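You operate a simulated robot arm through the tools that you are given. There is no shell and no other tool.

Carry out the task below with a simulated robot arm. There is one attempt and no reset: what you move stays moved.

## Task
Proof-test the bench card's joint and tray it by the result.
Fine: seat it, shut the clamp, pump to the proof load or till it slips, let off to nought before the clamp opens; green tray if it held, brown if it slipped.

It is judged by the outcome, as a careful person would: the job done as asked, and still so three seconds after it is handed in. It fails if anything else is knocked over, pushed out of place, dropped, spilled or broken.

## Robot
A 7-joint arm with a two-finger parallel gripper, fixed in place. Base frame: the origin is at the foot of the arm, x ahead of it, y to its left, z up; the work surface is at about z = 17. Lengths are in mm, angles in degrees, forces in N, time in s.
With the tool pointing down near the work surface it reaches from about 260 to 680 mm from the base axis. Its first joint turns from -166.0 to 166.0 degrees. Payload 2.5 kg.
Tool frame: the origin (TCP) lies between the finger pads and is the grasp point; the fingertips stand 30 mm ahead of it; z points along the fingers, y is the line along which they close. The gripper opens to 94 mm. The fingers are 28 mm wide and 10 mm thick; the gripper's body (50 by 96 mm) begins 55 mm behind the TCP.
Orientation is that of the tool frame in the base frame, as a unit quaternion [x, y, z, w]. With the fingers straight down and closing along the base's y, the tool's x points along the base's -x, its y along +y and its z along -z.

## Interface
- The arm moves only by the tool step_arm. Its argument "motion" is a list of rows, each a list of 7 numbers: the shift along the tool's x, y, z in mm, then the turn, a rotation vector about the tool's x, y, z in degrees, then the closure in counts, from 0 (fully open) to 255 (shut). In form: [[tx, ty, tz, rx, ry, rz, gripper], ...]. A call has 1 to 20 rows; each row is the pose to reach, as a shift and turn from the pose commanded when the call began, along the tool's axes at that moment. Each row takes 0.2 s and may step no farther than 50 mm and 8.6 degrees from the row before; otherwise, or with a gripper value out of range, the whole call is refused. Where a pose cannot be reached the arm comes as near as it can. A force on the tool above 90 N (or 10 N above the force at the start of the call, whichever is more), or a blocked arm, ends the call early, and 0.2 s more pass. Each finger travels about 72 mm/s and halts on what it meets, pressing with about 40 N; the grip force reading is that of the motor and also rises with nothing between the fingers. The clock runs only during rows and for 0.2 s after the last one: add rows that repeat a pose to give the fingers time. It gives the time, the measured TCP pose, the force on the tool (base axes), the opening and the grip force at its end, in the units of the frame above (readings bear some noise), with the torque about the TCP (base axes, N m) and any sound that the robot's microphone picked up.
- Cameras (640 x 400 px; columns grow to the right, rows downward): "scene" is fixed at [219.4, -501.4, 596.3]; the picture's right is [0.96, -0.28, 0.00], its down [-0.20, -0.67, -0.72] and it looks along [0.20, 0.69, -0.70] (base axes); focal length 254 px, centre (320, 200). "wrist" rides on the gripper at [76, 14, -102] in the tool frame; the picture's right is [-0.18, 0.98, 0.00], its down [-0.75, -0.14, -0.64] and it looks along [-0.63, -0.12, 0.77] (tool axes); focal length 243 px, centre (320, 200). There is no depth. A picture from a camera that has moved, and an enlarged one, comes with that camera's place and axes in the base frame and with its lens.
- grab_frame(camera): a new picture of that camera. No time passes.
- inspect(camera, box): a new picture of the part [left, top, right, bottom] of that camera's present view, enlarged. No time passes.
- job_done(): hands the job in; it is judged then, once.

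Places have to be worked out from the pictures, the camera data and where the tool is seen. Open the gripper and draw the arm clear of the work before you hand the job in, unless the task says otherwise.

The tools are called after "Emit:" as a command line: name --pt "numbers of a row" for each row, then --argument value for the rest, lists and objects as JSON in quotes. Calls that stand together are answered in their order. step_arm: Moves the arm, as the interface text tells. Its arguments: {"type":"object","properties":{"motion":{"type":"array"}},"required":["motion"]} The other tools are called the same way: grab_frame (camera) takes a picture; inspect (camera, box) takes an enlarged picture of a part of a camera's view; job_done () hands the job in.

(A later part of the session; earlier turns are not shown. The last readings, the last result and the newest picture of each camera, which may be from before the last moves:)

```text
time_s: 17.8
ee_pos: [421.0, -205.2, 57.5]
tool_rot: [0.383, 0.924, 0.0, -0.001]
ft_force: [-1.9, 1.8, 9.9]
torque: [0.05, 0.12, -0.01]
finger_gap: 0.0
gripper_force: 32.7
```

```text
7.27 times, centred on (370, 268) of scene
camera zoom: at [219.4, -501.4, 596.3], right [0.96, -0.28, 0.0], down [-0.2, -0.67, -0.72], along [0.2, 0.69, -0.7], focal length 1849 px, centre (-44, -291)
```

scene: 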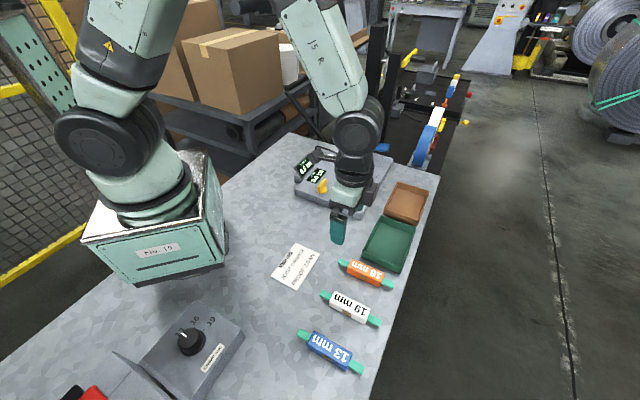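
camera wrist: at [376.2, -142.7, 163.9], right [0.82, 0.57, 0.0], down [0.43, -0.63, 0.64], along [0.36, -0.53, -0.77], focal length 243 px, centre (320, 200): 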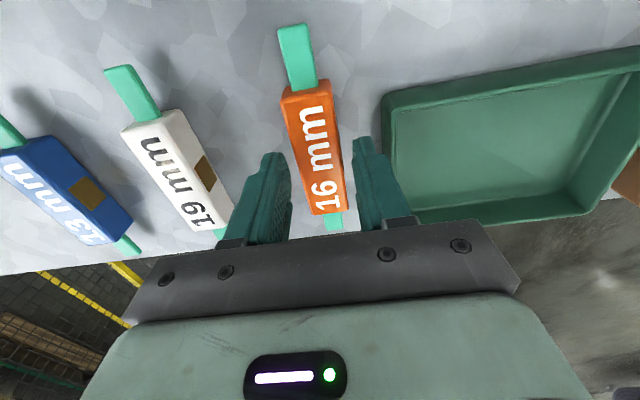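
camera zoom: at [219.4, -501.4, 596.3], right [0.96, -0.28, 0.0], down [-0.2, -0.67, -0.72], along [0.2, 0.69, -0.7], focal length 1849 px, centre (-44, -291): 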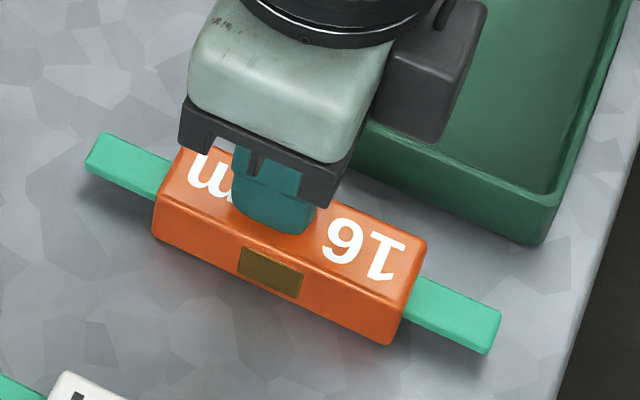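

Contact at TCP z≈57.5 with ~10 N marks the body's top. I'll lift, reopen, and go down beside the body to TCP z≈49.5 for about 8 mm of overlap, then close.

Emit:
step_arm --pt "0 0 -5 0 0 0 255" --pt "0 0 -10 0 0 0 200" --pt "0 0 -10 0 0 0 146" --pt "0 0 -10 0 0 0 146" --pt "0 0 0 0 0 0 146" --pt "0 0 8 0 0 0 146" --pt "0 0 8 0 0 0 146"

Emit:
inspect --camera "scene" --box '[330, 240, 410, 295]'

Emit:
inspect --camera "wrist" --box '[240, 60, 400, 240]'

```text
time_s: 19.4
ee_pos: [421.7, -207.0, 48.5]
tool_rot: [0.383, 0.924, -0.001, 0.0]
ft_force: [0.2, -0.8, 0.6]
torque: [-0.02, 0.03, 0.0]
finger_gap: 40.2
gripper_force: 0.0
```

```text
7.27 times, centred on (370, 268) of scene
camera zoom: at [219.4, -501.4, 596.3], right [0.96, -0.28, 0.0], down [-0.2, -0.67, -0.72], along [0.2, 0.69, -0.7], focal length 1849 px, centre (-44, -291)
```

zoom: 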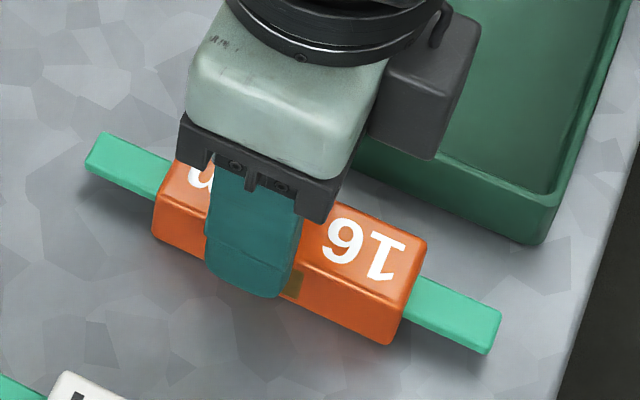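

```text
2.22 times, centred on (320, 150) of wrist
camera zoom: at [376.6, -142.9, 151.7], right [0.82, 0.57, 0.0], down [0.43, -0.63, 0.64], along [0.36, -0.53, -0.77], focal length 539 px, centre (320, 311)
```

zoom: 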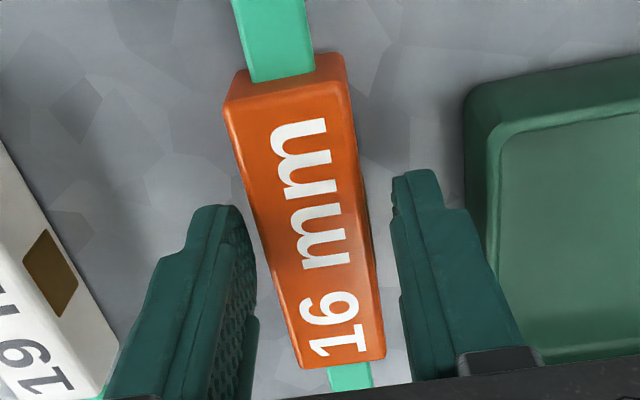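

The fingers now straddle the body. Closing.

Emit:
step_arm --pt "0 0 0 0 0 0 190" --pt "0 0 0 0 0 0 255" --pt "0 0 0 0 0 0 255" --pt "0 0 0 0 0 0 255"

Emit:
inspect --camera "scene" --box '[330, 240, 410, 295]'

Emit:
inspect --camera "wrist" --box '[240, 60, 400, 240]'

```text
time_s: 20.4
ee_pos: [420.9, -205.9, 49.1]
tool_rot: [0.383, 0.924, 0.0, 0.0]
ft_force: [0.4, -0.3, 0.5]
torque: [-0.05, -0.02, 0.01]
finger_gap: 29.0
gripper_force: 40.2
```

```text
7.27 times, centred on (370, 268) of scene
camera zoom: at [219.4, -501.4, 596.3], right [0.96, -0.28, 0.0], down [-0.2, -0.67, -0.72], along [0.2, 0.69, -0.7], focal length 1849 px, centre (-44, -291)
```

zoom: 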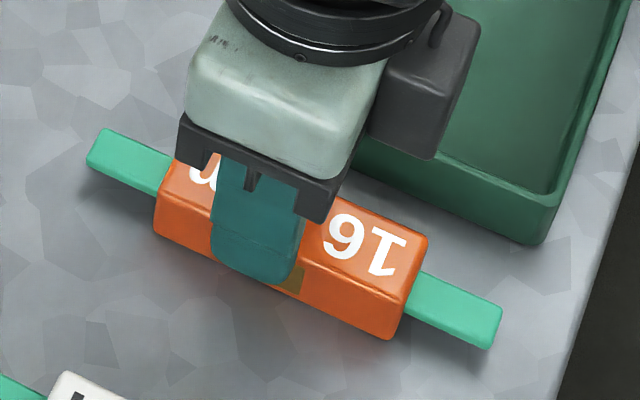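

```text
2.22 times, centred on (320, 150) of wrist
camera zoom: at [376.4, -142.8, 151.8], right [0.82, 0.57, 0.0], down [0.43, -0.63, 0.64], along [0.36, -0.53, -0.77], focal length 539 px, centre (320, 311)
```

zoom: 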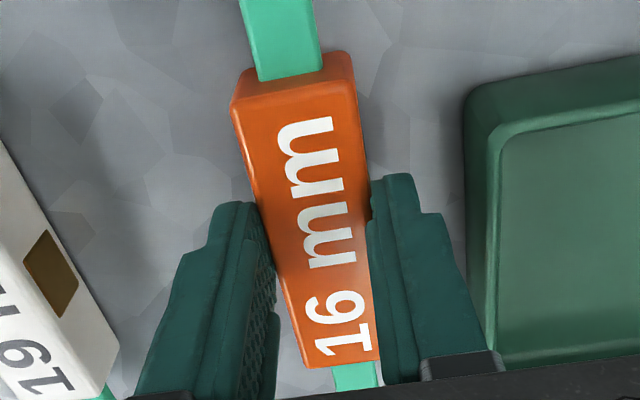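

Gap 29 mm with 40 N grip: the body is held. I'll lift slowly and check it hangs level.

Emit:
step_arm --pt "0 0 -5 0 0 0 255" --pt "0 0 -15 0 0 0 255" --pt "0 0 -30 0 0 0 255" --pt "0 0 -60 0 0 0 255" --pt "0 0 -90 0 0 0 255" --pt "0 0 -90 0 0 0 255"

Emit:
grab_frame --camera "wrist"

Emit:
inspect --camera "scene" --box '[310, 180, 430, 290]'

```text
time_s: 21.8
ee_pos: [421.2, -206.2, 139.8]
tool_rot: [0.382, 0.924, 0.0, 0.0]
ft_force: [-0.6, 0.0, -1.0]
torque: [-0.01, -0.02, -0.01]
finger_gap: 28.9
gripper_force: 39.6
```

```text
taken
camera wrist: at [376.4, -143.3, 242.5], right [0.82, 0.57, 0.0], down [0.43, -0.63, 0.64], along [0.36, -0.53, -0.77], focal length 243 px, centre (320, 200)
```

wrist: 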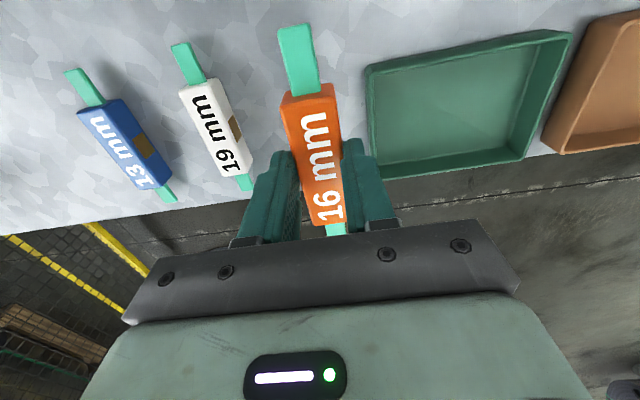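

```text
3.64 times, centred on (370, 235) of scene
camera zoom: at [219.4, -501.4, 596.3], right [0.96, -0.28, 0.0], down [-0.2, -0.67, -0.72], along [0.2, 0.69, -0.7], focal length 924 px, centre (138, 73)
```

zoom: 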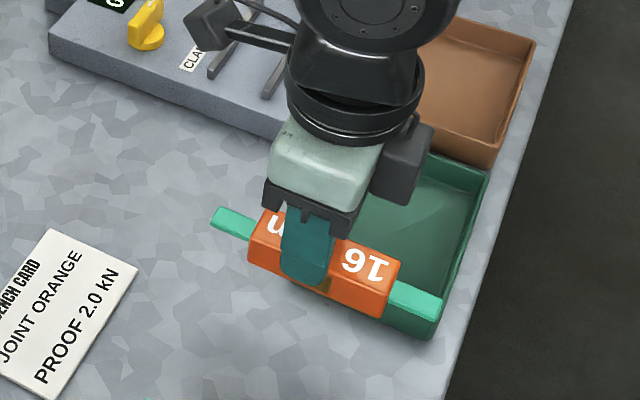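

The joint is held level. I'll zoom on it in the wrist view to get its offset in the hand before carrying it to the tester.

Emit:
inspect --camera "wrist" --box '[250, 10, 390, 245]'

Emit:
inspect --camera "wrist" --box '[260, 60, 360, 125]'

Emit:
inspect --camera "wrist" --box '[280, 190, 380, 250]'

```text
1.70 times, centred on (320, 128) of wrist
camera zoom: at [376.4, -143.3, 242.5], right [0.82, 0.57, 0.0], down [0.43, -0.63, 0.64], along [0.36, -0.53, -0.77], focal length 413 px, centre (320, 323)
```

zoom: 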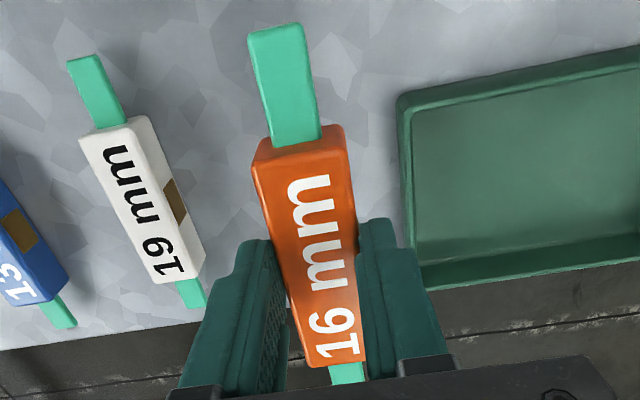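

```text
6.15 times, centred on (310, 92) of wrist
camera zoom: at [376.4, -143.3, 242.5], right [0.82, 0.57, 0.0], down [0.43, -0.63, 0.64], along [0.36, -0.53, -0.77], focal length 1493 px, centre (382, 862)
```

zoom: 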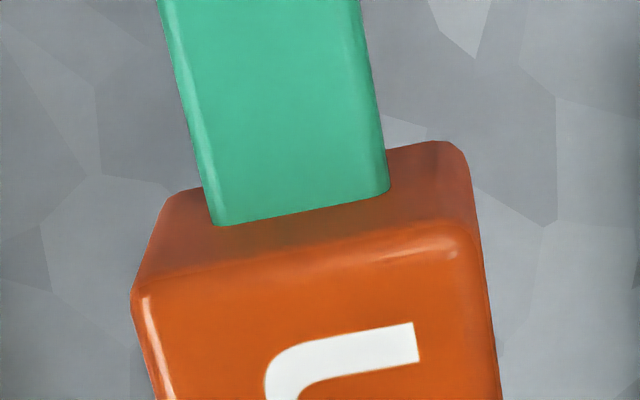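

```text
6.40 times, centred on (330, 220) of wrist
camera zoom: at [376.4, -143.3, 242.5], right [0.82, 0.57, 0.0], down [0.43, -0.63, 0.64], along [0.36, -0.53, -0.77], focal length 1553 px, centre (256, 72)
```

zoom: 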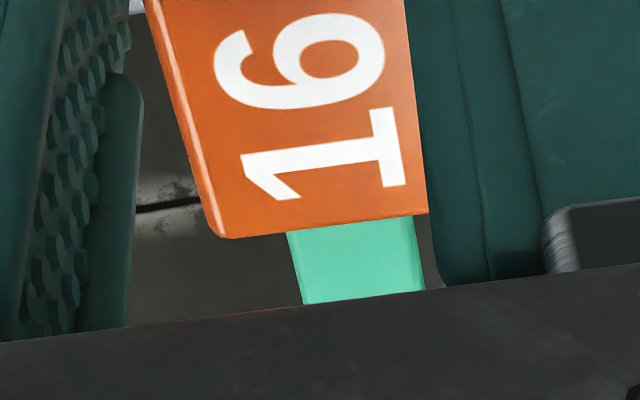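

From the close-up: the body is about 29 wide × 26 tall × 89 long, its top 25 mm ahead of the TCP, its centre ~7 mm ahead (tool −x) of the TCP. I'll raise, swing over the tester while yawing 90°, and hover over the seat to line up visually.

Emit:
step_arm --pt "0 0 -25 0 0 0 255" --pt "0 0 -50 0 0 0 255" --pt "11 19 -55 0 0 -8 255" --pt "22 38 -55 0 0 -16 255" --pt "33 57 -55 0 0 -24 255" --pt "44 77 -55 0 0 -32 255" --pt "55 96 -55 0 0 -40 255" --pt "66 115 -55 0 0 -48 255" --pt "77 134 -55 0 0 -56 255" --pt "88 153 -55 0 0 -64 255" --pt "99 173 -55 0 0 -72 255" --pt "110 193 -55 0 0 -80 255" --pt "120 213 -55 0 0 -86 255" --pt "129.5 229 -55 0 0 -90 255" --pt "129.5 229 -55 0 0 -90 255" --pt "129.5 229 -55 0 0 -90 255"

Emit:
grab_frame --camera "wrist"

Emit:
grab_frame --camera "scene"

```text
time_s: 25.2
ee_pos: [491.5, 46.9, 193.6]
tool_rot: [-0.383, 0.924, -0.001, 0.0]
ft_force: [0.5, 0.0, -0.6]
torque: [0.01, 0.02, -0.04]
finger_gap: 29.3
gripper_force: 40.3
```

```text
taken
camera wrist: at [426.2, 3.0, 297.8], right [-0.57, 0.82, 0.0], down [0.63, 0.43, 0.64], along [0.53, 0.36, -0.77], focal length 243 px, centre (320, 200)
```

wrist: 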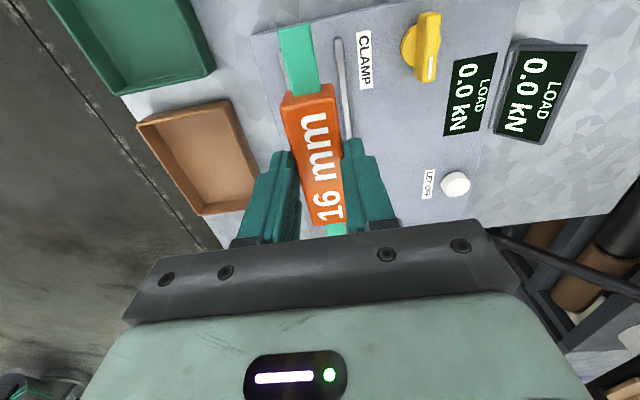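

```text
taken
```

scene: 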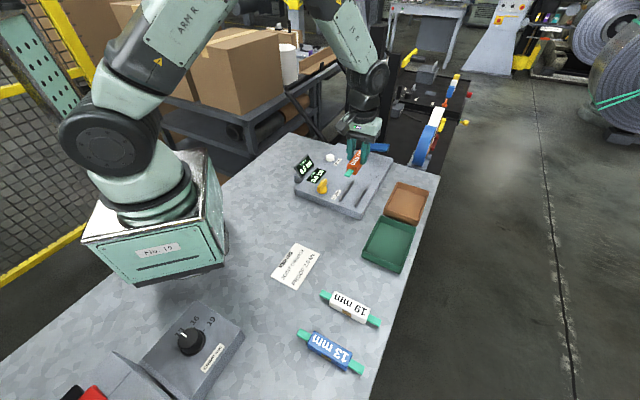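

Bar 1 appears exactly where predicted, so the seat estimate is good. I'll descend to z≈120 and check both bars on either side of the joint.

Emit:
step_arm --pt "0 0.8 25 0 0 0 255" --pt "0 0.8 50 0 0 0 255" --pt "0 0.8 75 0 0 0 255" --pt "0 0.8 75 0 0 0 255"

Emit:
grab_frame --camera "wrist"

Emit:
inspect --camera "wrist" --box '[230, 10, 410, 240]'

Emit:
inspect --camera "scene" --box '[320, 130, 400, 220]'

```text
time_s: 26.2
ee_pos: [491.1, 48.8, 119.8]
tool_rot: [-0.382, 0.924, 0.0, 0.001]
ft_force: [-0.1, 0.2, -1.3]
torque: [0.03, -0.02, 0.0]
finger_gap: 29.1
gripper_force: 39.9
```

```text
taken
camera wrist: at [425.9, 3.9, 222.7], right [-0.57, 0.82, 0.0], down [0.63, 0.43, 0.64], along [0.53, 0.36, -0.77], focal length 243 px, centre (320, 200)
```

wrist: 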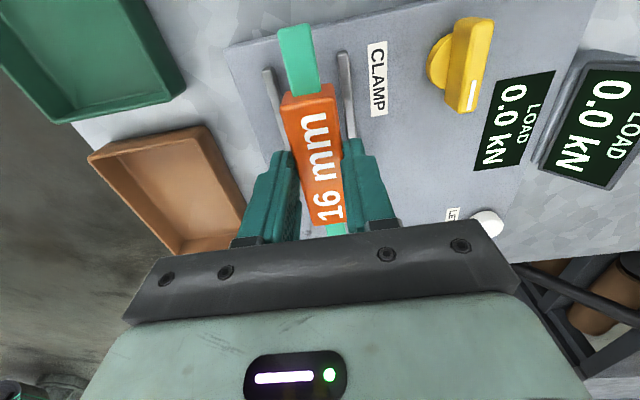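

```text
1.74 times, centred on (320, 125) of wrist
camera zoom: at [425.9, 3.9, 222.7], right [-0.57, 0.82, 0.0], down [0.63, 0.43, 0.64], along [0.53, 0.36, -0.77], focal length 422 px, centre (320, 330)
```

zoom: 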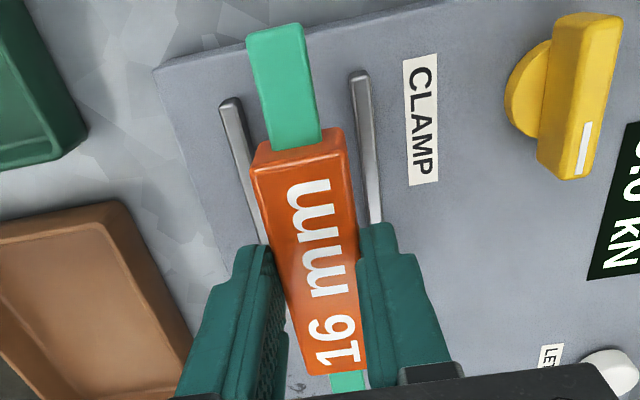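

```text
4.44 times, centred on (360, 175) of scene
camera zoom: at [219.4, -501.4, 596.3], right [0.96, -0.28, 0.0], down [-0.2, -0.67, -0.72], along [0.2, 0.69, -0.7], focal length 1130 px, centre (142, 311)
```

zoom: 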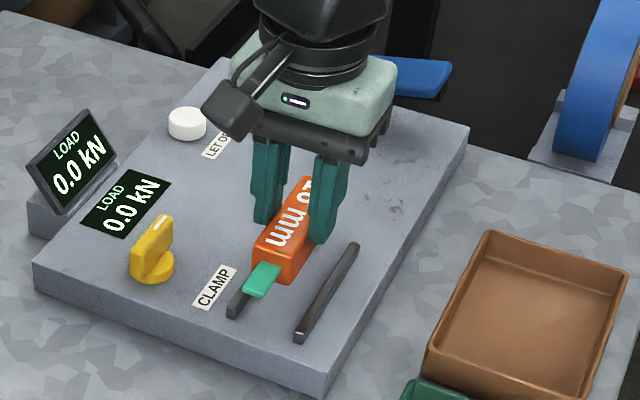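

Bars' midline is about 1.3 mm to the −y side of the tool; the axial placement matches. I'll correct that and descend to z≈95, then look again.

Emit:
step_arm --pt "0 -1.3 8 0 0 0 255" --pt "0 -1.3 17 0 0 0 255" --pt "0 -1.3 25 0 0 0 255" --pt "0 -1.3 25 0 0 0 255"

Emit:
inspect --camera "wrist" --box '[230, 10, 410, 240]'

Emit:
inspect --camera "scene" --box '[320, 140, 390, 210]'

```text
time_s: 27.2
ee_pos: [491.7, 46.9, 95.4]
tool_rot: [-0.382, 0.924, 0.0, 0.001]
ft_force: [-0.2, -0.6, -1.1]
torque: [0.01, 0.01, 0.01]
finger_gap: 29.3
gripper_force: 40.0
```

```text
1.74 times, centred on (320, 125) of wrist
camera zoom: at [426.9, 2.6, 196.8], right [-0.57, 0.82, 0.0], down [0.63, 0.43, 0.64], along [0.53, 0.36, -0.77], focal length 422 px, centre (320, 330)
```

zoom: 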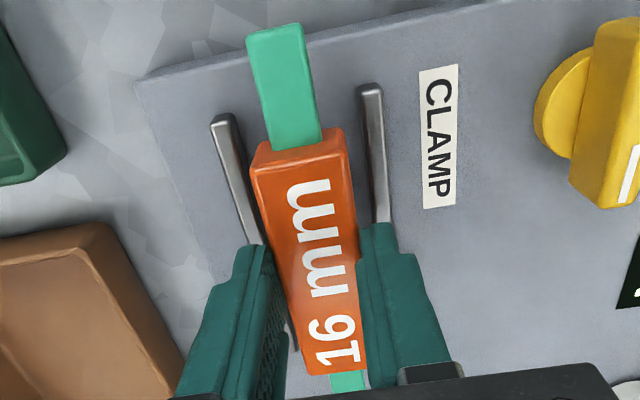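

```text
5.71 times, centred on (355, 175) of scene
camera zoom: at [219.4, -501.4, 596.3], right [0.96, -0.28, 0.0], down [-0.2, -0.67, -0.72], along [0.2, 0.69, -0.7], focal length 1453 px, centre (120, 343)
```

zoom: 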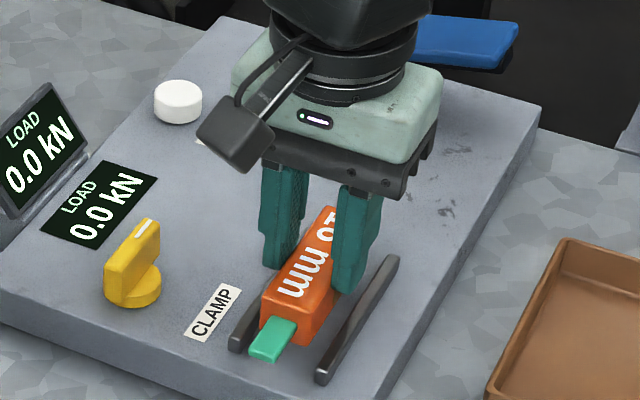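

Now the bars are symmetric (±24.9 mm) about the joint. Lowering in 2 mm steps and watching the force.

Emit:
step_arm --pt "0 0 2 0 0 0 255" --pt "0 0 4 0 0 0 255" --pt "0 0 6 0 0 0 255" --pt "0 0 8 0 0 0 255"

Emit:
inspect --camera "scene" --box '[320, 140, 390, 210]'

```text
time_s: 28.2
ee_pos: [491.1, 46.8, 86.9]
tool_rot: [-0.383, 0.924, 0.0, -0.001]
ft_force: [-0.3, -0.3, -0.3]
torque: [-0.01, 0.01, 0.01]
finger_gap: 29.0
gripper_force: 40.0
```

```text
5.71 times, centred on (355, 175) of scene
camera zoom: at [219.4, -501.4, 596.3], right [0.96, -0.28, 0.0], down [-0.2, -0.67, -0.72], along [0.2, 0.69, -0.7], focal length 1453 px, centre (120, 343)
```

zoom: 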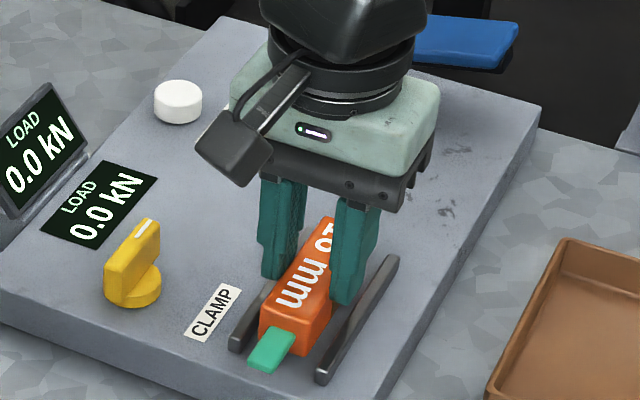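

No contact yet at z≈87; the joint is centred between the bars and fingertips are still above them. Continuing down.

Emit:
step_arm --pt "0 0 1.5 0 0 0 255" --pt "0 0 3 0 0 0 255" --pt "0 0 4.5 0 0 0 255" --pt "0 0 6 0 0 0 255"

Emit:
inspect --camera "scene" --box '[320, 140, 390, 210]'

Emit:
inspect --camera "wrist" --box '[230, 10, 410, 240]'

```text
time_s: 29.2
ee_pos: [490.4, 47.2, 81.0]
tool_rot: [-0.383, 0.924, -0.001, 0.0]
ft_force: [-0.9, -0.1, -1.1]
torque: [0.0, 0.01, -0.02]
finger_gap: 29.0
gripper_force: 40.4
```

```text
5.71 times, centred on (355, 175) of scene
camera zoom: at [219.4, -501.4, 596.3], right [0.96, -0.28, 0.0], down [-0.2, -0.67, -0.72], along [0.2, 0.69, -0.7], focal length 1453 px, centre (120, 343)
```

zoom: 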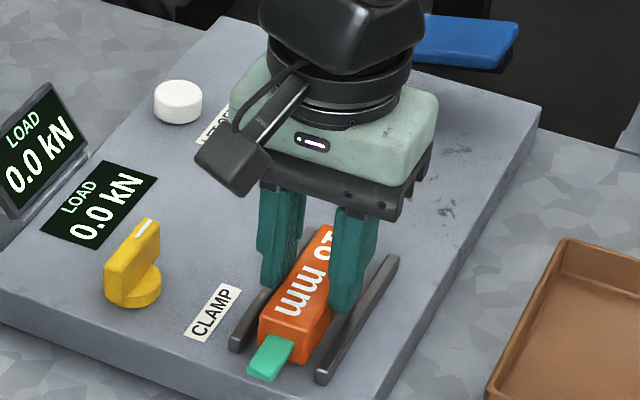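

```text
1.74 times, centred on (320, 125) of wrist
camera zoom: at [426.6, 2.4, 183.2], right [-0.57, 0.82, 0.0], down [0.63, 0.43, 0.64], along [0.53, 0.36, -0.77], focal length 422 px, centre (320, 330)
```

zoom: 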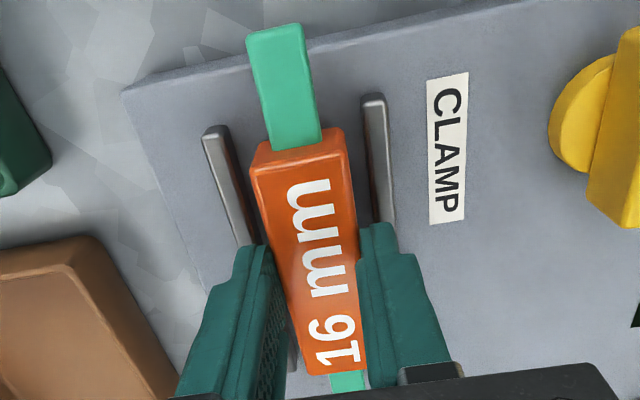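

Still no load at z=81. Bar tops work out to z≈44-46, so the fingertips have a few mm left; continuing in 1 mm steps.

Emit:
step_arm --pt "0 0 1 0 0 0 255" --pt "0 0 2 0 0 0 255" --pt "0 0 2 0 0 0 255"

Emit:
inspect --camera "scene" --box '[335, 165, 375, 205]'

```text
time_s: 30.0
ee_pos: [490.2, 48.9, 80.0]
tool_rot: [-0.383, 0.924, 0.0, 0.0]
ft_force: [-2.7, 0.0, 8.7]
torque: [0.01, 0.11, 0.04]
finger_gap: 29.2
gripper_force: 39.5
```

```text
10.00 times, centred on (355, 185) of scene
camera zoom: at [219.4, -501.4, 596.3], right [0.96, -0.28, 0.0], down [-0.2, -0.67, -0.72], along [0.2, 0.69, -0.7], focal length 2542 px, centre (-30, 350)
```

zoom: 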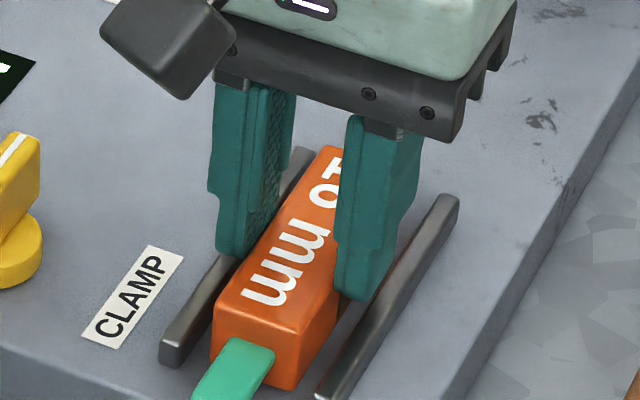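

Upward force 8.7 N at z≈80 says the joint is seated on the slab. I'll open just enough (40 mm gap) and lift straight up.

Emit:
step_arm --pt "0 0 -1 0 0 0 200" --pt "0 0 -1 0 0 0 146" --pt "0 0 -1 0 0 0 146" --pt "0 0 -15 0 0 0 146" --pt "0 0 -40 0 0 0 146" --pt "0 0 -70 0 0 0 146" --pt "0 0 -90 0 0 0 146" --pt "0 0 -90 0 0 0 146"

Emit:
grab_frame --camera "wrist"

Emit:
inspect --camera "scene" --box '[325, 160, 395, 215]'

Emit:
inspect --camera "wrist" --box '[230, 10, 410, 200]'

```text
time_s: 31.8
ee_pos: [491.6, 47.5, 169.9]
tool_rot: [-0.384, 0.923, 0.0, -0.001]
ft_force: [-0.6, 0.0, 0.2]
torque: [0.02, -0.02, 0.05]
finger_gap: 40.1
gripper_force: 0.1
```

```text
taken
camera wrist: at [426.7, 2.8, 271.8], right [-0.57, 0.82, 0.0], down [0.63, 0.43, 0.64], along [0.53, 0.36, -0.77], focal length 243 px, centre (320, 200)
```

wrist: 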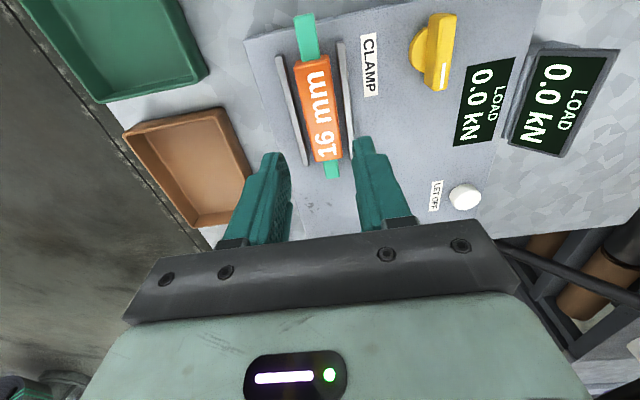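

```text
7.27 times, centred on (360, 188) of scene
camera zoom: at [219.4, -501.4, 596.3], right [0.96, -0.28, 0.0], down [-0.2, -0.67, -0.72], along [0.2, 0.69, -0.7], focal length 1849 px, centre (29, 291)
```

zoom: 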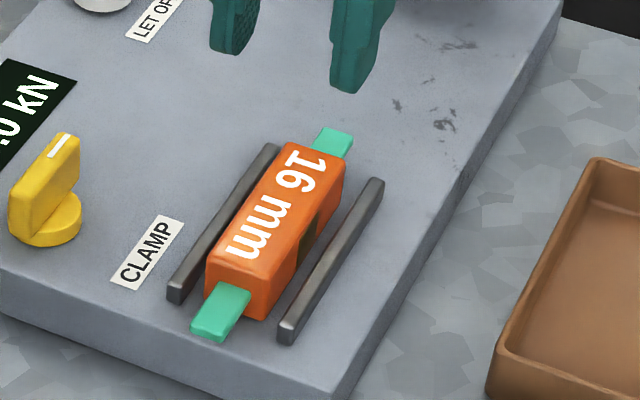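

```text
2.11 times, centred on (320, 105) of wrist
camera zoom: at [426.7, 2.8, 271.8], right [-0.57, 0.82, 0.0], down [0.63, 0.43, 0.64], along [0.53, 0.36, -0.77], focal length 511 px, centre (320, 400)
```

zoom: 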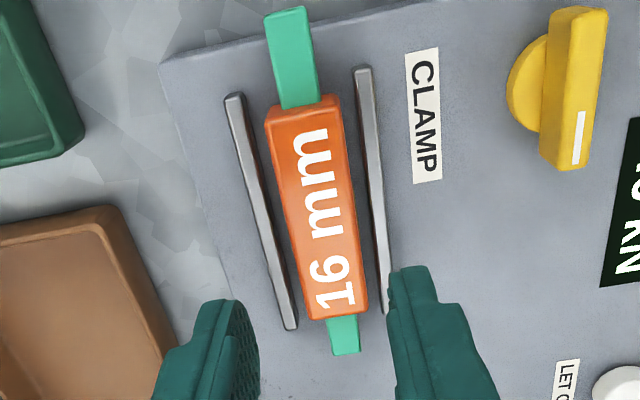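

The joint lies squarely seated between the bars. Next the clamp knob: zooming in to find its position, height and any end marks.

Emit:
inspect --camera "wrist" --box '[390, 0, 490, 110]'

Emit:
inspect --camera "scene" --box '[295, 165, 355, 210]'

Emit:
inspect --camera "scene" --box '[310, 130, 400, 175]'

```text
3.64 times, centred on (440, 55) of wrist
camera zoom: at [426.7, 2.8, 271.8], right [-0.57, 0.82, 0.0], down [0.63, 0.43, 0.64], along [0.53, 0.36, -0.77], focal length 882 px, centre (-116, 727)
```

zoom: 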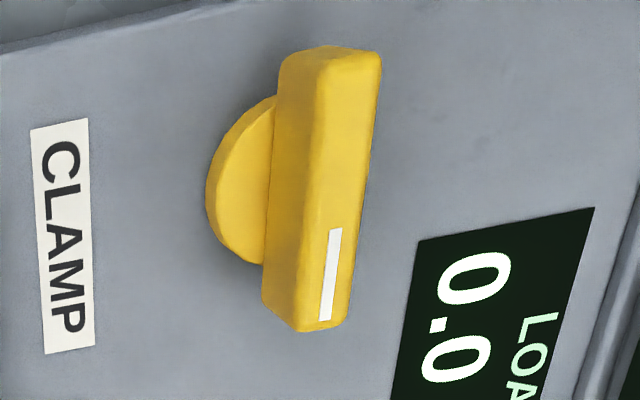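

```text
8.89 times, centred on (325, 188) of scene
camera zoom: at [219.4, -501.4, 596.3], right [0.96, -0.28, 0.0], down [-0.2, -0.67, -0.72], along [0.2, 0.69, -0.7], focal length 2260 px, centre (276, 311)
```

zoom: 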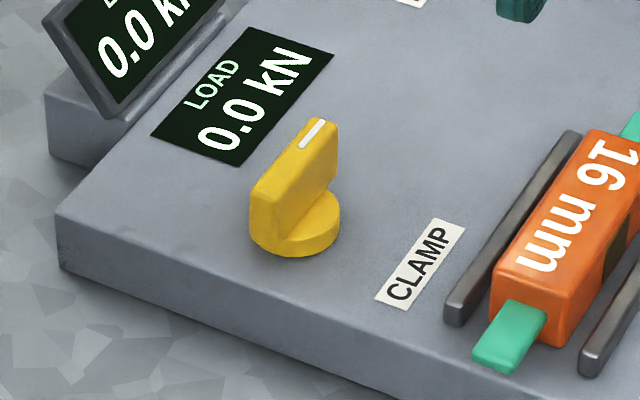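

```text
7.11 times, centred on (355, 152) of scene
camera zoom: at [219.4, -501.4, 596.3], right [0.96, -0.28, 0.0], down [-0.2, -0.67, -0.72], along [0.2, 0.69, -0.7], focal length 1808 px, centre (71, 538)
```

zoom: 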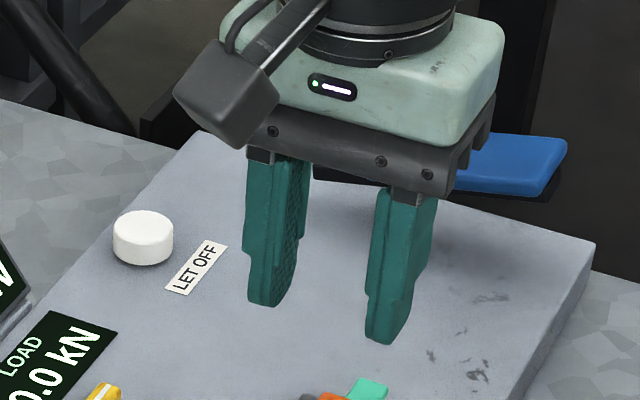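

The knob's wing top works out at z≈66, centred at about (401.5,97), 49 mm long and 10 mm thick, lying along 45°. I'll move above it at z≈150 with the same yaw so the fingers straddle the wing, and check.

Emit:
step_arm --pt "9 33 0 0 0 0 146" --pt "18 66 0 0 0 0 146" --pt "27.2 98.4 10 0 0 0 146" --pt "27.2 98.4 20 0 0 0 146" --pt "27.2 98.4 20 0 0 0 146"

Emit:
grab_frame --camera "wrist"

Emit:
inspect --camera "wrist" --box '[250, 40, 390, 200]'

Emit:
grab_frame --camera "scene"

```text
time_s: 33.0
ee_pos: [401.9, 97.8, 148.8]
tool_rot: [-0.383, 0.924, 0.0, 0.0]
ft_force: [-0.3, -0.1, -0.7]
torque: [0.0, -0.02, -0.01]
finger_gap: 40.3
gripper_force: 0.0
```

```text
taken
camera wrist: at [337.9, 53.0, 250.8], right [-0.57, 0.82, 0.0], down [0.63, 0.43, 0.64], along [0.53, 0.36, -0.77], focal length 243 px, centre (320, 200)
```

wrist: 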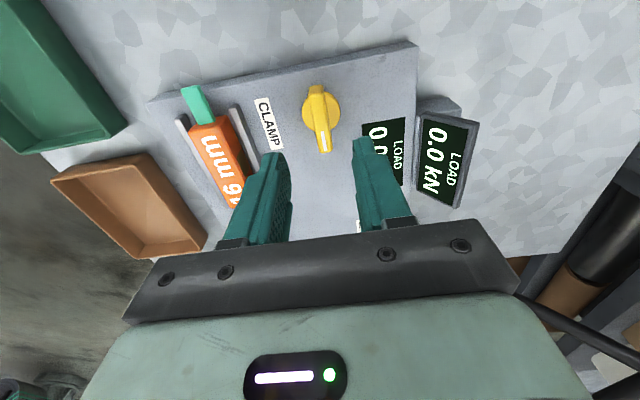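

```text
2.50 times, centred on (320, 120) of wrist
camera zoom: at [337.9, 53.0, 250.8], right [-0.57, 0.82, 0.0], down [0.63, 0.43, 0.64], along [0.53, 0.36, -0.77], focal length 606 px, centre (320, 400)
```

zoom: 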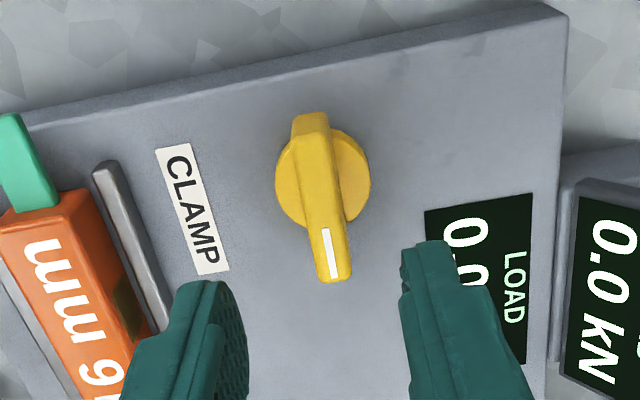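

```text
taken
```

scene: 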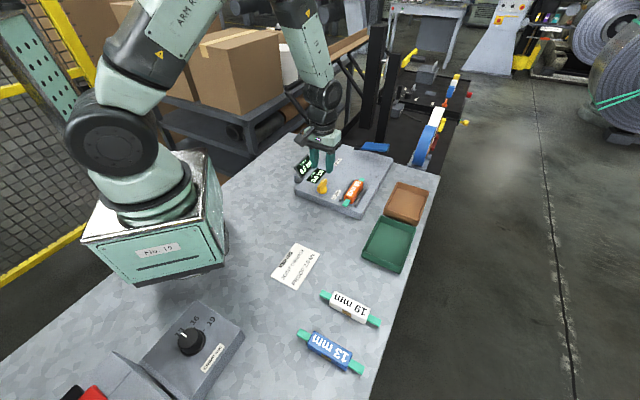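

The wing is centred ~2 mm off and yawed about 3° from the tool. I'll correct, descend to z≈76 (tips alongside the wing), and close on it.

Emit:
step_arm --pt "2.3 1.4 20 0 0 2.5 146" --pt "2.3 1.4 40 0 0 2.5 146" --pt "2.3 1.4 60 0 0 2.5 146" --pt "2.3 1.4 72.8 0 0 2.5 146" --pt "2.3 1.4 72.8 0 0 2.5 146"

Emit:
inspect --camera "wrist" --box '[230, 60, 410, 240]'

Emit:
inspect --camera "scene" --box '[295, 140, 375, 210]'

```text
time_s: 34.2
ee_pos: [400.3, 95.7, 74.5]
tool_rot: [-0.363, 0.932, 0.001, 0.001]
ft_force: [0.5, 0.5, -0.5]
torque: [0.0, 0.01, -0.01]
finger_gap: 40.4
gripper_force: 0.0
```

```text
2.22 times, centred on (320, 150) of wrist
camera zoom: at [333.6, 54.8, 177.7], right [-0.53, 0.85, 0.0], down [0.65, 0.41, 0.64], along [0.55, 0.34, -0.77], focal length 539 px, centre (320, 311)
```

zoom: 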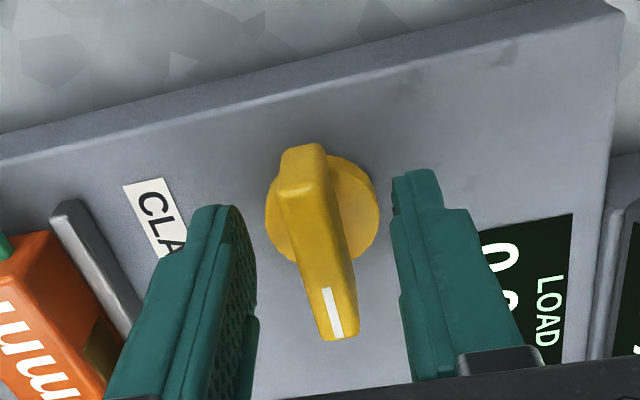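

```text
5.71 times, centred on (335, 175) of scene
camera zoom: at [219.4, -501.4, 596.3], right [0.96, -0.28, 0.0], down [-0.2, -0.67, -0.72], along [0.2, 0.69, -0.7], focal length 1453 px, centre (234, 343)
```

zoom: 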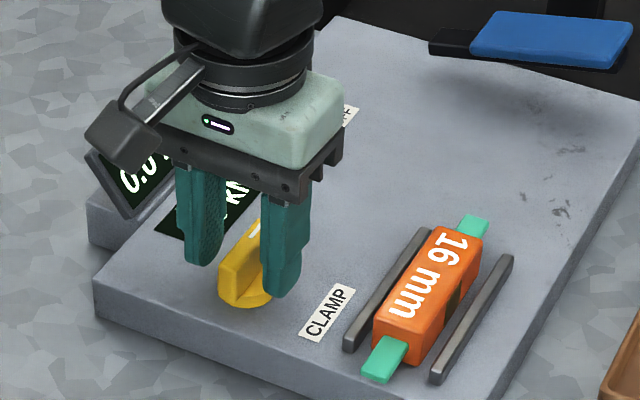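

The wing sits between the pads and is aligned within about 1°. Closing on it.

Emit:
step_arm --pt "0 0 0 0 0 0 190" --pt "0 0 0 0 0 0 240" --pt "0 0 0 0 0 0 255" --pt "0 0 0 0 0 0 255" --pt "0 0 0 0 0 0 255"

Emit:
inspect --camera "wrist" --box '[230, 60, 410, 240]'

```text
time_s: 35.4
ee_pos: [400.6, 95.8, 74.9]
tool_rot: [-0.363, 0.932, -0.001, 0.001]
ft_force: [2.4, -3.0, -3.9]
torque: [0.0, -0.04, 0.04]
finger_gap: 11.9
gripper_force: 44.9
```

```text
2.22 times, centred on (320, 150) of wrist
camera zoom: at [333.6, 54.6, 177.8], right [-0.53, 0.85, 0.0], down [0.65, 0.41, 0.64], along [0.55, 0.34, -0.77], focal length 539 px, centre (320, 311)
```

zoom: 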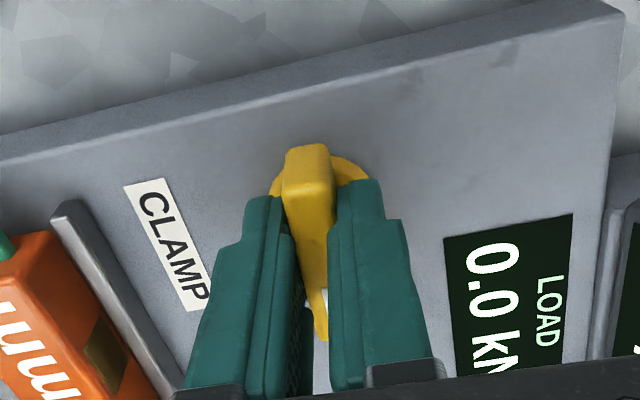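

Firm hold on the wing (gap 11.9). I'll try a small clockwise turn (usual shut direction) and read the torque.

Emit:
step_arm --pt "0 0 0 0 0 3 255" --pt "0 0 0 0 0 6 255" --pt "0 0 0 0 0 9 255" --pt "0 0 0 0 0 9 255"

Emit:
inspect --camera "wrist" --box '[100, 0, 500, 240]'

Emit:
inspect --camera "scene" --box '[295, 150, 375, 220]'

```text
time_s: 36.4
ee_pos: [399.1, 96.0, 74.6]
tool_rot: [-0.288, 0.958, 0.0, 0.0]
ft_force: [5.1, -4.1, -14.1]
torque: [-0.08, -0.15, -0.01]
finger_gap: 11.8
gripper_force: 45.3
```

```text
1.60 times, centred on (300, 120) of wrist
camera zoom: at [327.6, 66.0, 177.9], right [-0.39, 0.92, 0.0], down [0.71, 0.3, 0.64], along [0.59, 0.25, -0.77], focal length 388 px, centre (352, 328)
```

zoom: 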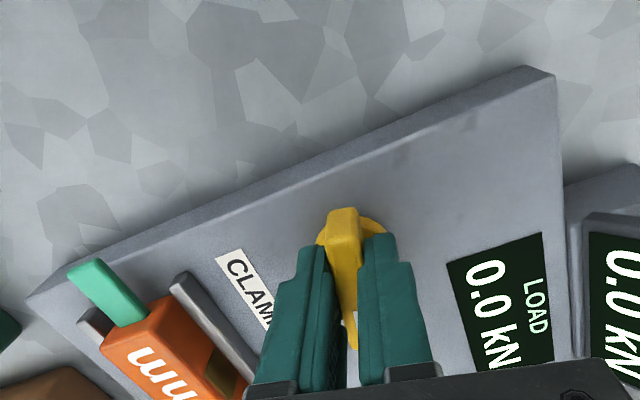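

```text
5.71 times, centred on (335, 185) of scene
camera zoom: at [219.4, -501.4, 596.3], right [0.96, -0.28, 0.0], down [-0.2, -0.67, -0.72], along [0.2, 0.69, -0.7], focal length 1453 px, centre (234, 286)
```

zoom: 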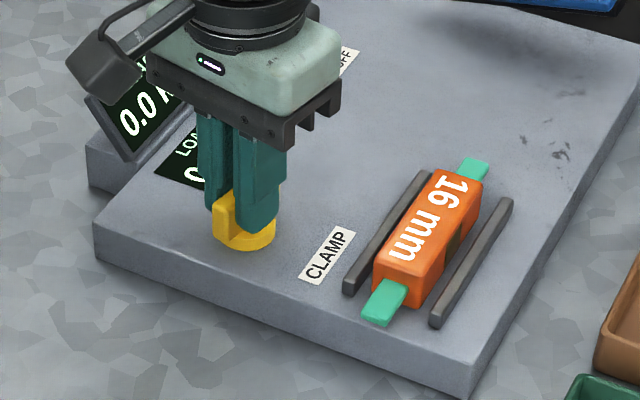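

The knob turns clockwise with almost no torque. Continuing clockwise in small steps, pivoting slightly about the knob's own axis, and watching for the stop.

Emit:
step_arm --pt "0 -0.3 0.5 0 0 7 255" --pt "0.1 -0.5 1 0 0 14 255" --pt "0.2 -0.7 1 0 0 21 255" --pt "0.2 -0.9 1 0 0 28 255" --pt "0.2 -0.9 1 0 0 28 255"

Emit:
inspect --camera "wrist" --box '[100, 0, 500, 240]'

Emit:
inspect --camera "scene" --box '[295, 150, 375, 220]'

```text
time_s: 37.6
ee_pos: [399.2, 98.7, 75.9]
tool_rot: [-0.05, 0.999, 0.001, -0.001]
ft_force: [-22.3, 20.6, 28.1]
torque: [0.12, -0.24, 0.06]
finger_gap: 11.9
gripper_force: 45.4
```

```text
1.60 times, centred on (300, 120) of wrist
camera zoom: at [321.3, 104.3, 178.0], right [0.09, 1.0, 0.0], down [0.76, -0.07, 0.64], along [0.64, -0.05, -0.77], focal length 388 px, centre (352, 328)
```

zoom: 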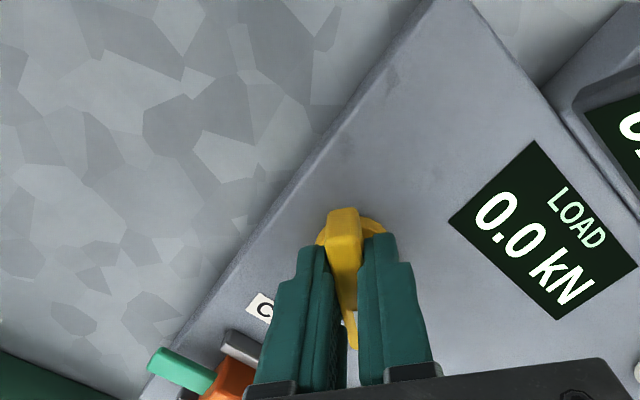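

```text
5.71 times, centred on (335, 185) of scene
camera zoom: at [219.4, -501.4, 596.3], right [0.96, -0.28, 0.0], down [-0.2, -0.67, -0.72], along [0.2, 0.69, -0.7], focal length 1453 px, centre (234, 286)
```

zoom: 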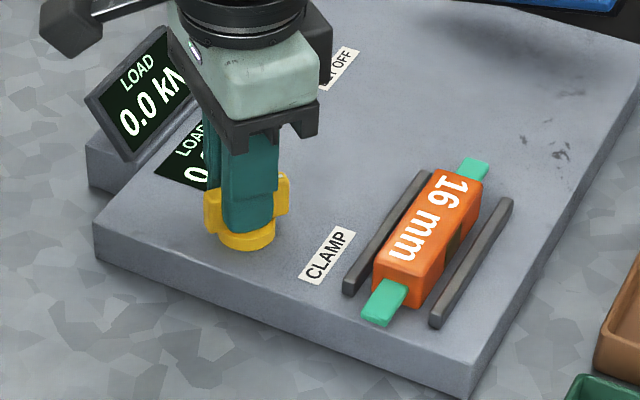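

The sideways force shows the knob's axis is really at about (402,98), a few mm ahead of my grip. I'll relieve the offset and continue turning clockwise about that axis.

Emit:
step_arm --pt "0.4 1.5 -0.4 0 0 0 255" --pt "0.7 2.7 -0.6 0 0 0 255" --pt "0.6 3.2 -0.6 0 0 8 255" --pt "0.45 3.7 -0.6 0 0 16 255" --pt "0.2 4.1 -0.6 0 0 24 255" --pt "0.2 4.1 -0.6 0 0 24 255"

Emit:
inspect --camera "scene" --box '[295, 150, 375, 220]'

Emit:
grab_frame --camera "wrist"

```text
time_s: 39.0
ee_pos: [399.3, 99.1, 75.9]
tool_rot: [0.161, 0.987, 0.0, 0.0]
ft_force: [-17.5, 13.0, 10.2]
torque: [-0.06, -0.65, -0.01]
finger_gap: 11.9
gripper_force: 44.7
```

```text
5.71 times, centred on (335, 185) of scene
camera zoom: at [219.4, -501.4, 596.3], right [0.96, -0.28, 0.0], down [-0.2, -0.67, -0.72], along [0.2, 0.69, -0.7], focal length 1453 px, centre (234, 286)
```

zoom: 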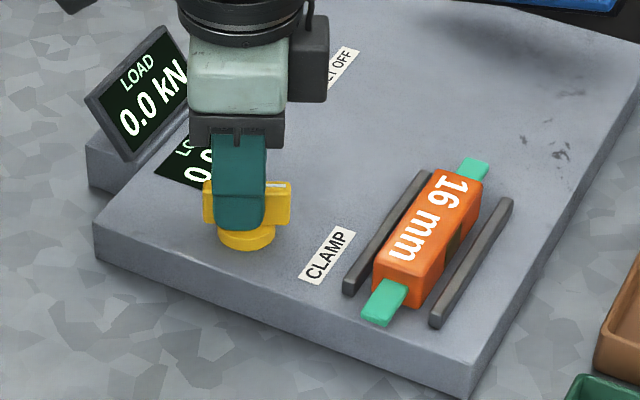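

```text
taken
camera wrist: at [331.1, 137.4, 177.8], right [0.49, 0.87, 0.0], down [0.67, -0.37, 0.64], along [0.56, -0.31, -0.77], focal length 243 px, centre (320, 200)
```

wrist: 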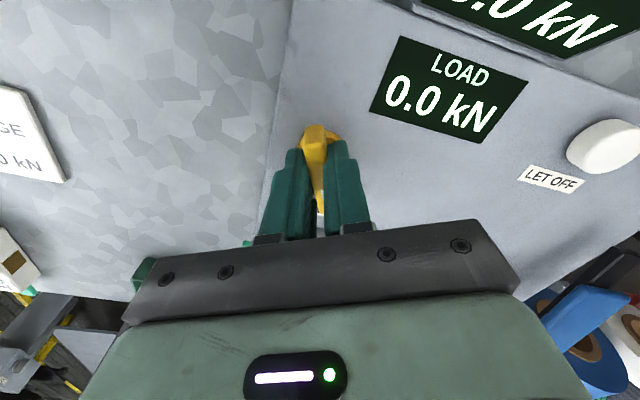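

About 61° turned so far with little torque; wing now points toward the CLAMP label side. I'll relieve the small side force and continue in smaller steps looking for the stop.

Emit:
step_arm --pt "1.0 0.6 -0.3 0 0 0 255" --pt "0.9 1.0 -0.3 0 0 7 255" --pt "0.8 1.4 -0.3 0 0 14 255" --pt "0.6 1.8 -0.3 0 0 20 255" --pt "0.6 1.8 -0.3 0 0 20 255"

Emit:
inspect --camera "scene" --box '[295, 150, 375, 220]'

Emit:
grab_frame --camera "wrist"

```text
time_s: 40.2
ee_pos: [400.7, 100.0, 75.3]
tool_rot: [0.33, 0.944, 0.0, 0.002]
ft_force: [1.4, -4.0, -11.3]
torque: [-0.21, -0.35, 1.75]
finger_gap: 18.0
gripper_force: 44.7
```

```text
5.71 times, centred on (335, 185) of scene
camera zoom: at [219.4, -501.4, 596.3], right [0.96, -0.28, 0.0], down [-0.2, -0.67, -0.72], along [0.2, 0.69, -0.7], focal length 1453 px, centre (234, 286)
```

zoom: 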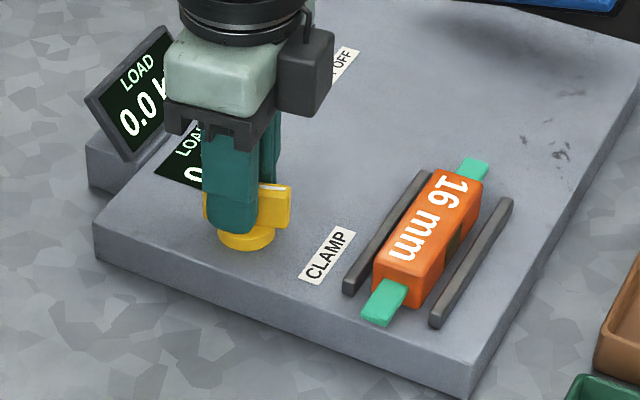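

```text
taken
camera wrist: at [349.0, 158.4, 177.7], right [0.76, 0.65, 0.0], down [0.5, -0.58, 0.64], along [0.42, -0.49, -0.76], focal length 243 px, centre (320, 200)
```

wrist: 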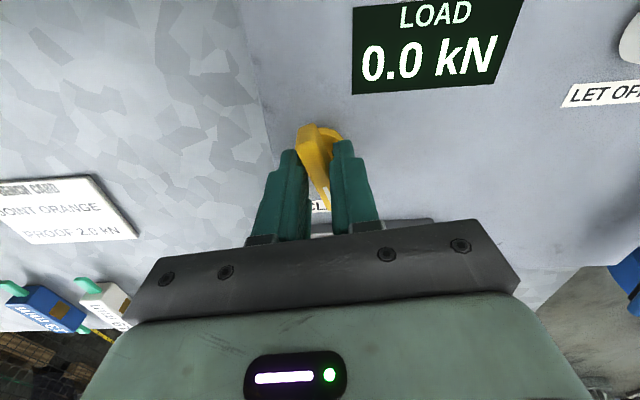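

The gap widened to 18 mm with 1.75 N·m: the knob has hit its stop about 65° from where it began. I'll back off to realign with the wing, open, and rise to see where the knob rests.

Emit:
step_arm --pt "0 0 0 0 0 -6 255" --pt "0 0 0 0 0 -12 255" --pt "0 0 0 0 0 -12 255"

Emit:
inspect --camera "wrist" --box '[230, 60, 410, 240]'

```text
time_s: 41.0
ee_pos: [398.7, 101.4, 75.8]
tool_rot: [0.228, 0.974, -0.001, 0.0]
ft_force: [1.1, -7.7, -9.5]
torque: [-0.06, 0.04, 1.09]
finger_gap: 11.9
gripper_force: 44.9
```

```text
2.22 times, centred on (320, 150) of wrist
camera zoom: at [337.0, 146.9, 178.0], right [0.6, 0.8, 0.0], down [0.61, -0.46, 0.64], along [0.51, -0.39, -0.77], focal length 539 px, centre (320, 311)
```

zoom: 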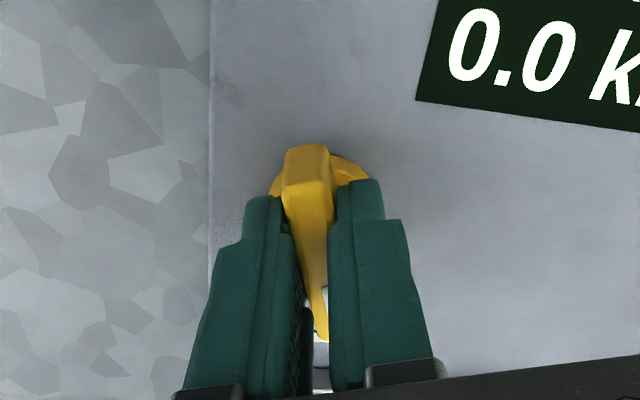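

The wing is aligned in the fingers again and hard against the stop after about 70° of clockwise travel. I'll open, rise and check the knob stays there.

Emit:
step_arm --pt "0 0 0 0 0 -0.8 255" --pt "0 0 0 0 0 -0.8 200" --pt "0 0 0 0 0 -0.8 146" --pt "0 0 0 0 0 -0.8 146" --pt "0 0 -20 0 0 -0.8 146" --pt "0 0 -50 0 0 -0.8 146" --pt "0 0 -85 0 0 -0.8 146" --pt "0 0 -85 0 0 -0.8 146"

Emit:
inspect --camera "wrist" --box '[230, 40, 410, 240]'

Emit:
inspect --camera "scene" --box '[295, 140, 395, 220]'

```text
time_s: 42.8
ee_pos: [399.5, 100.6, 161.8]
tool_rot: [0.223, 0.975, 0.001, -0.001]
ft_force: [0.2, 0.3, 0.1]
torque: [0.0, 0.0, 0.01]
finger_gap: 40.1
gripper_force: 0.0
```

```text
2.00 times, centred on (320, 140) of wrist
camera zoom: at [336.1, 146.5, 263.7], right [0.59, 0.81, 0.0], down [0.62, -0.45, 0.64], along [0.52, -0.38, -0.77], focal length 485 px, centre (320, 320)
```

zoom: 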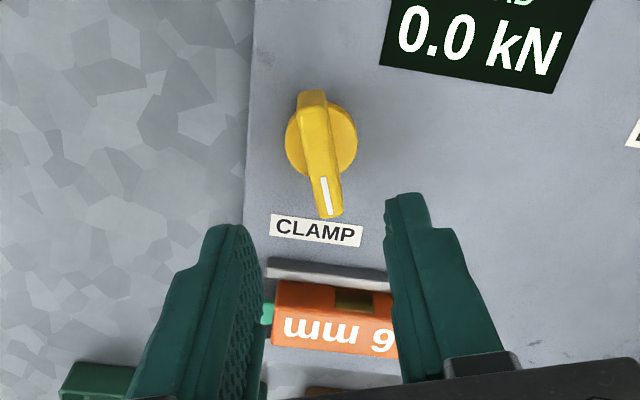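

```text
5.00 times, centred on (345, 180) of scene
camera zoom: at [219.4, -501.4, 596.3], right [0.96, -0.28, 0.0], down [-0.2, -0.67, -0.72], along [0.2, 0.69, -0.7], focal length 1271 px, centre (195, 300)
```

zoom: 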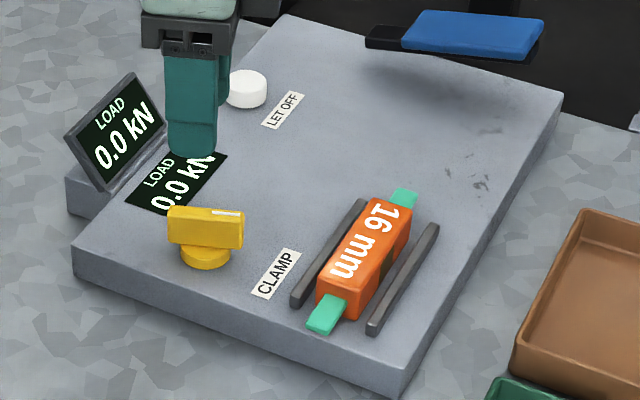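

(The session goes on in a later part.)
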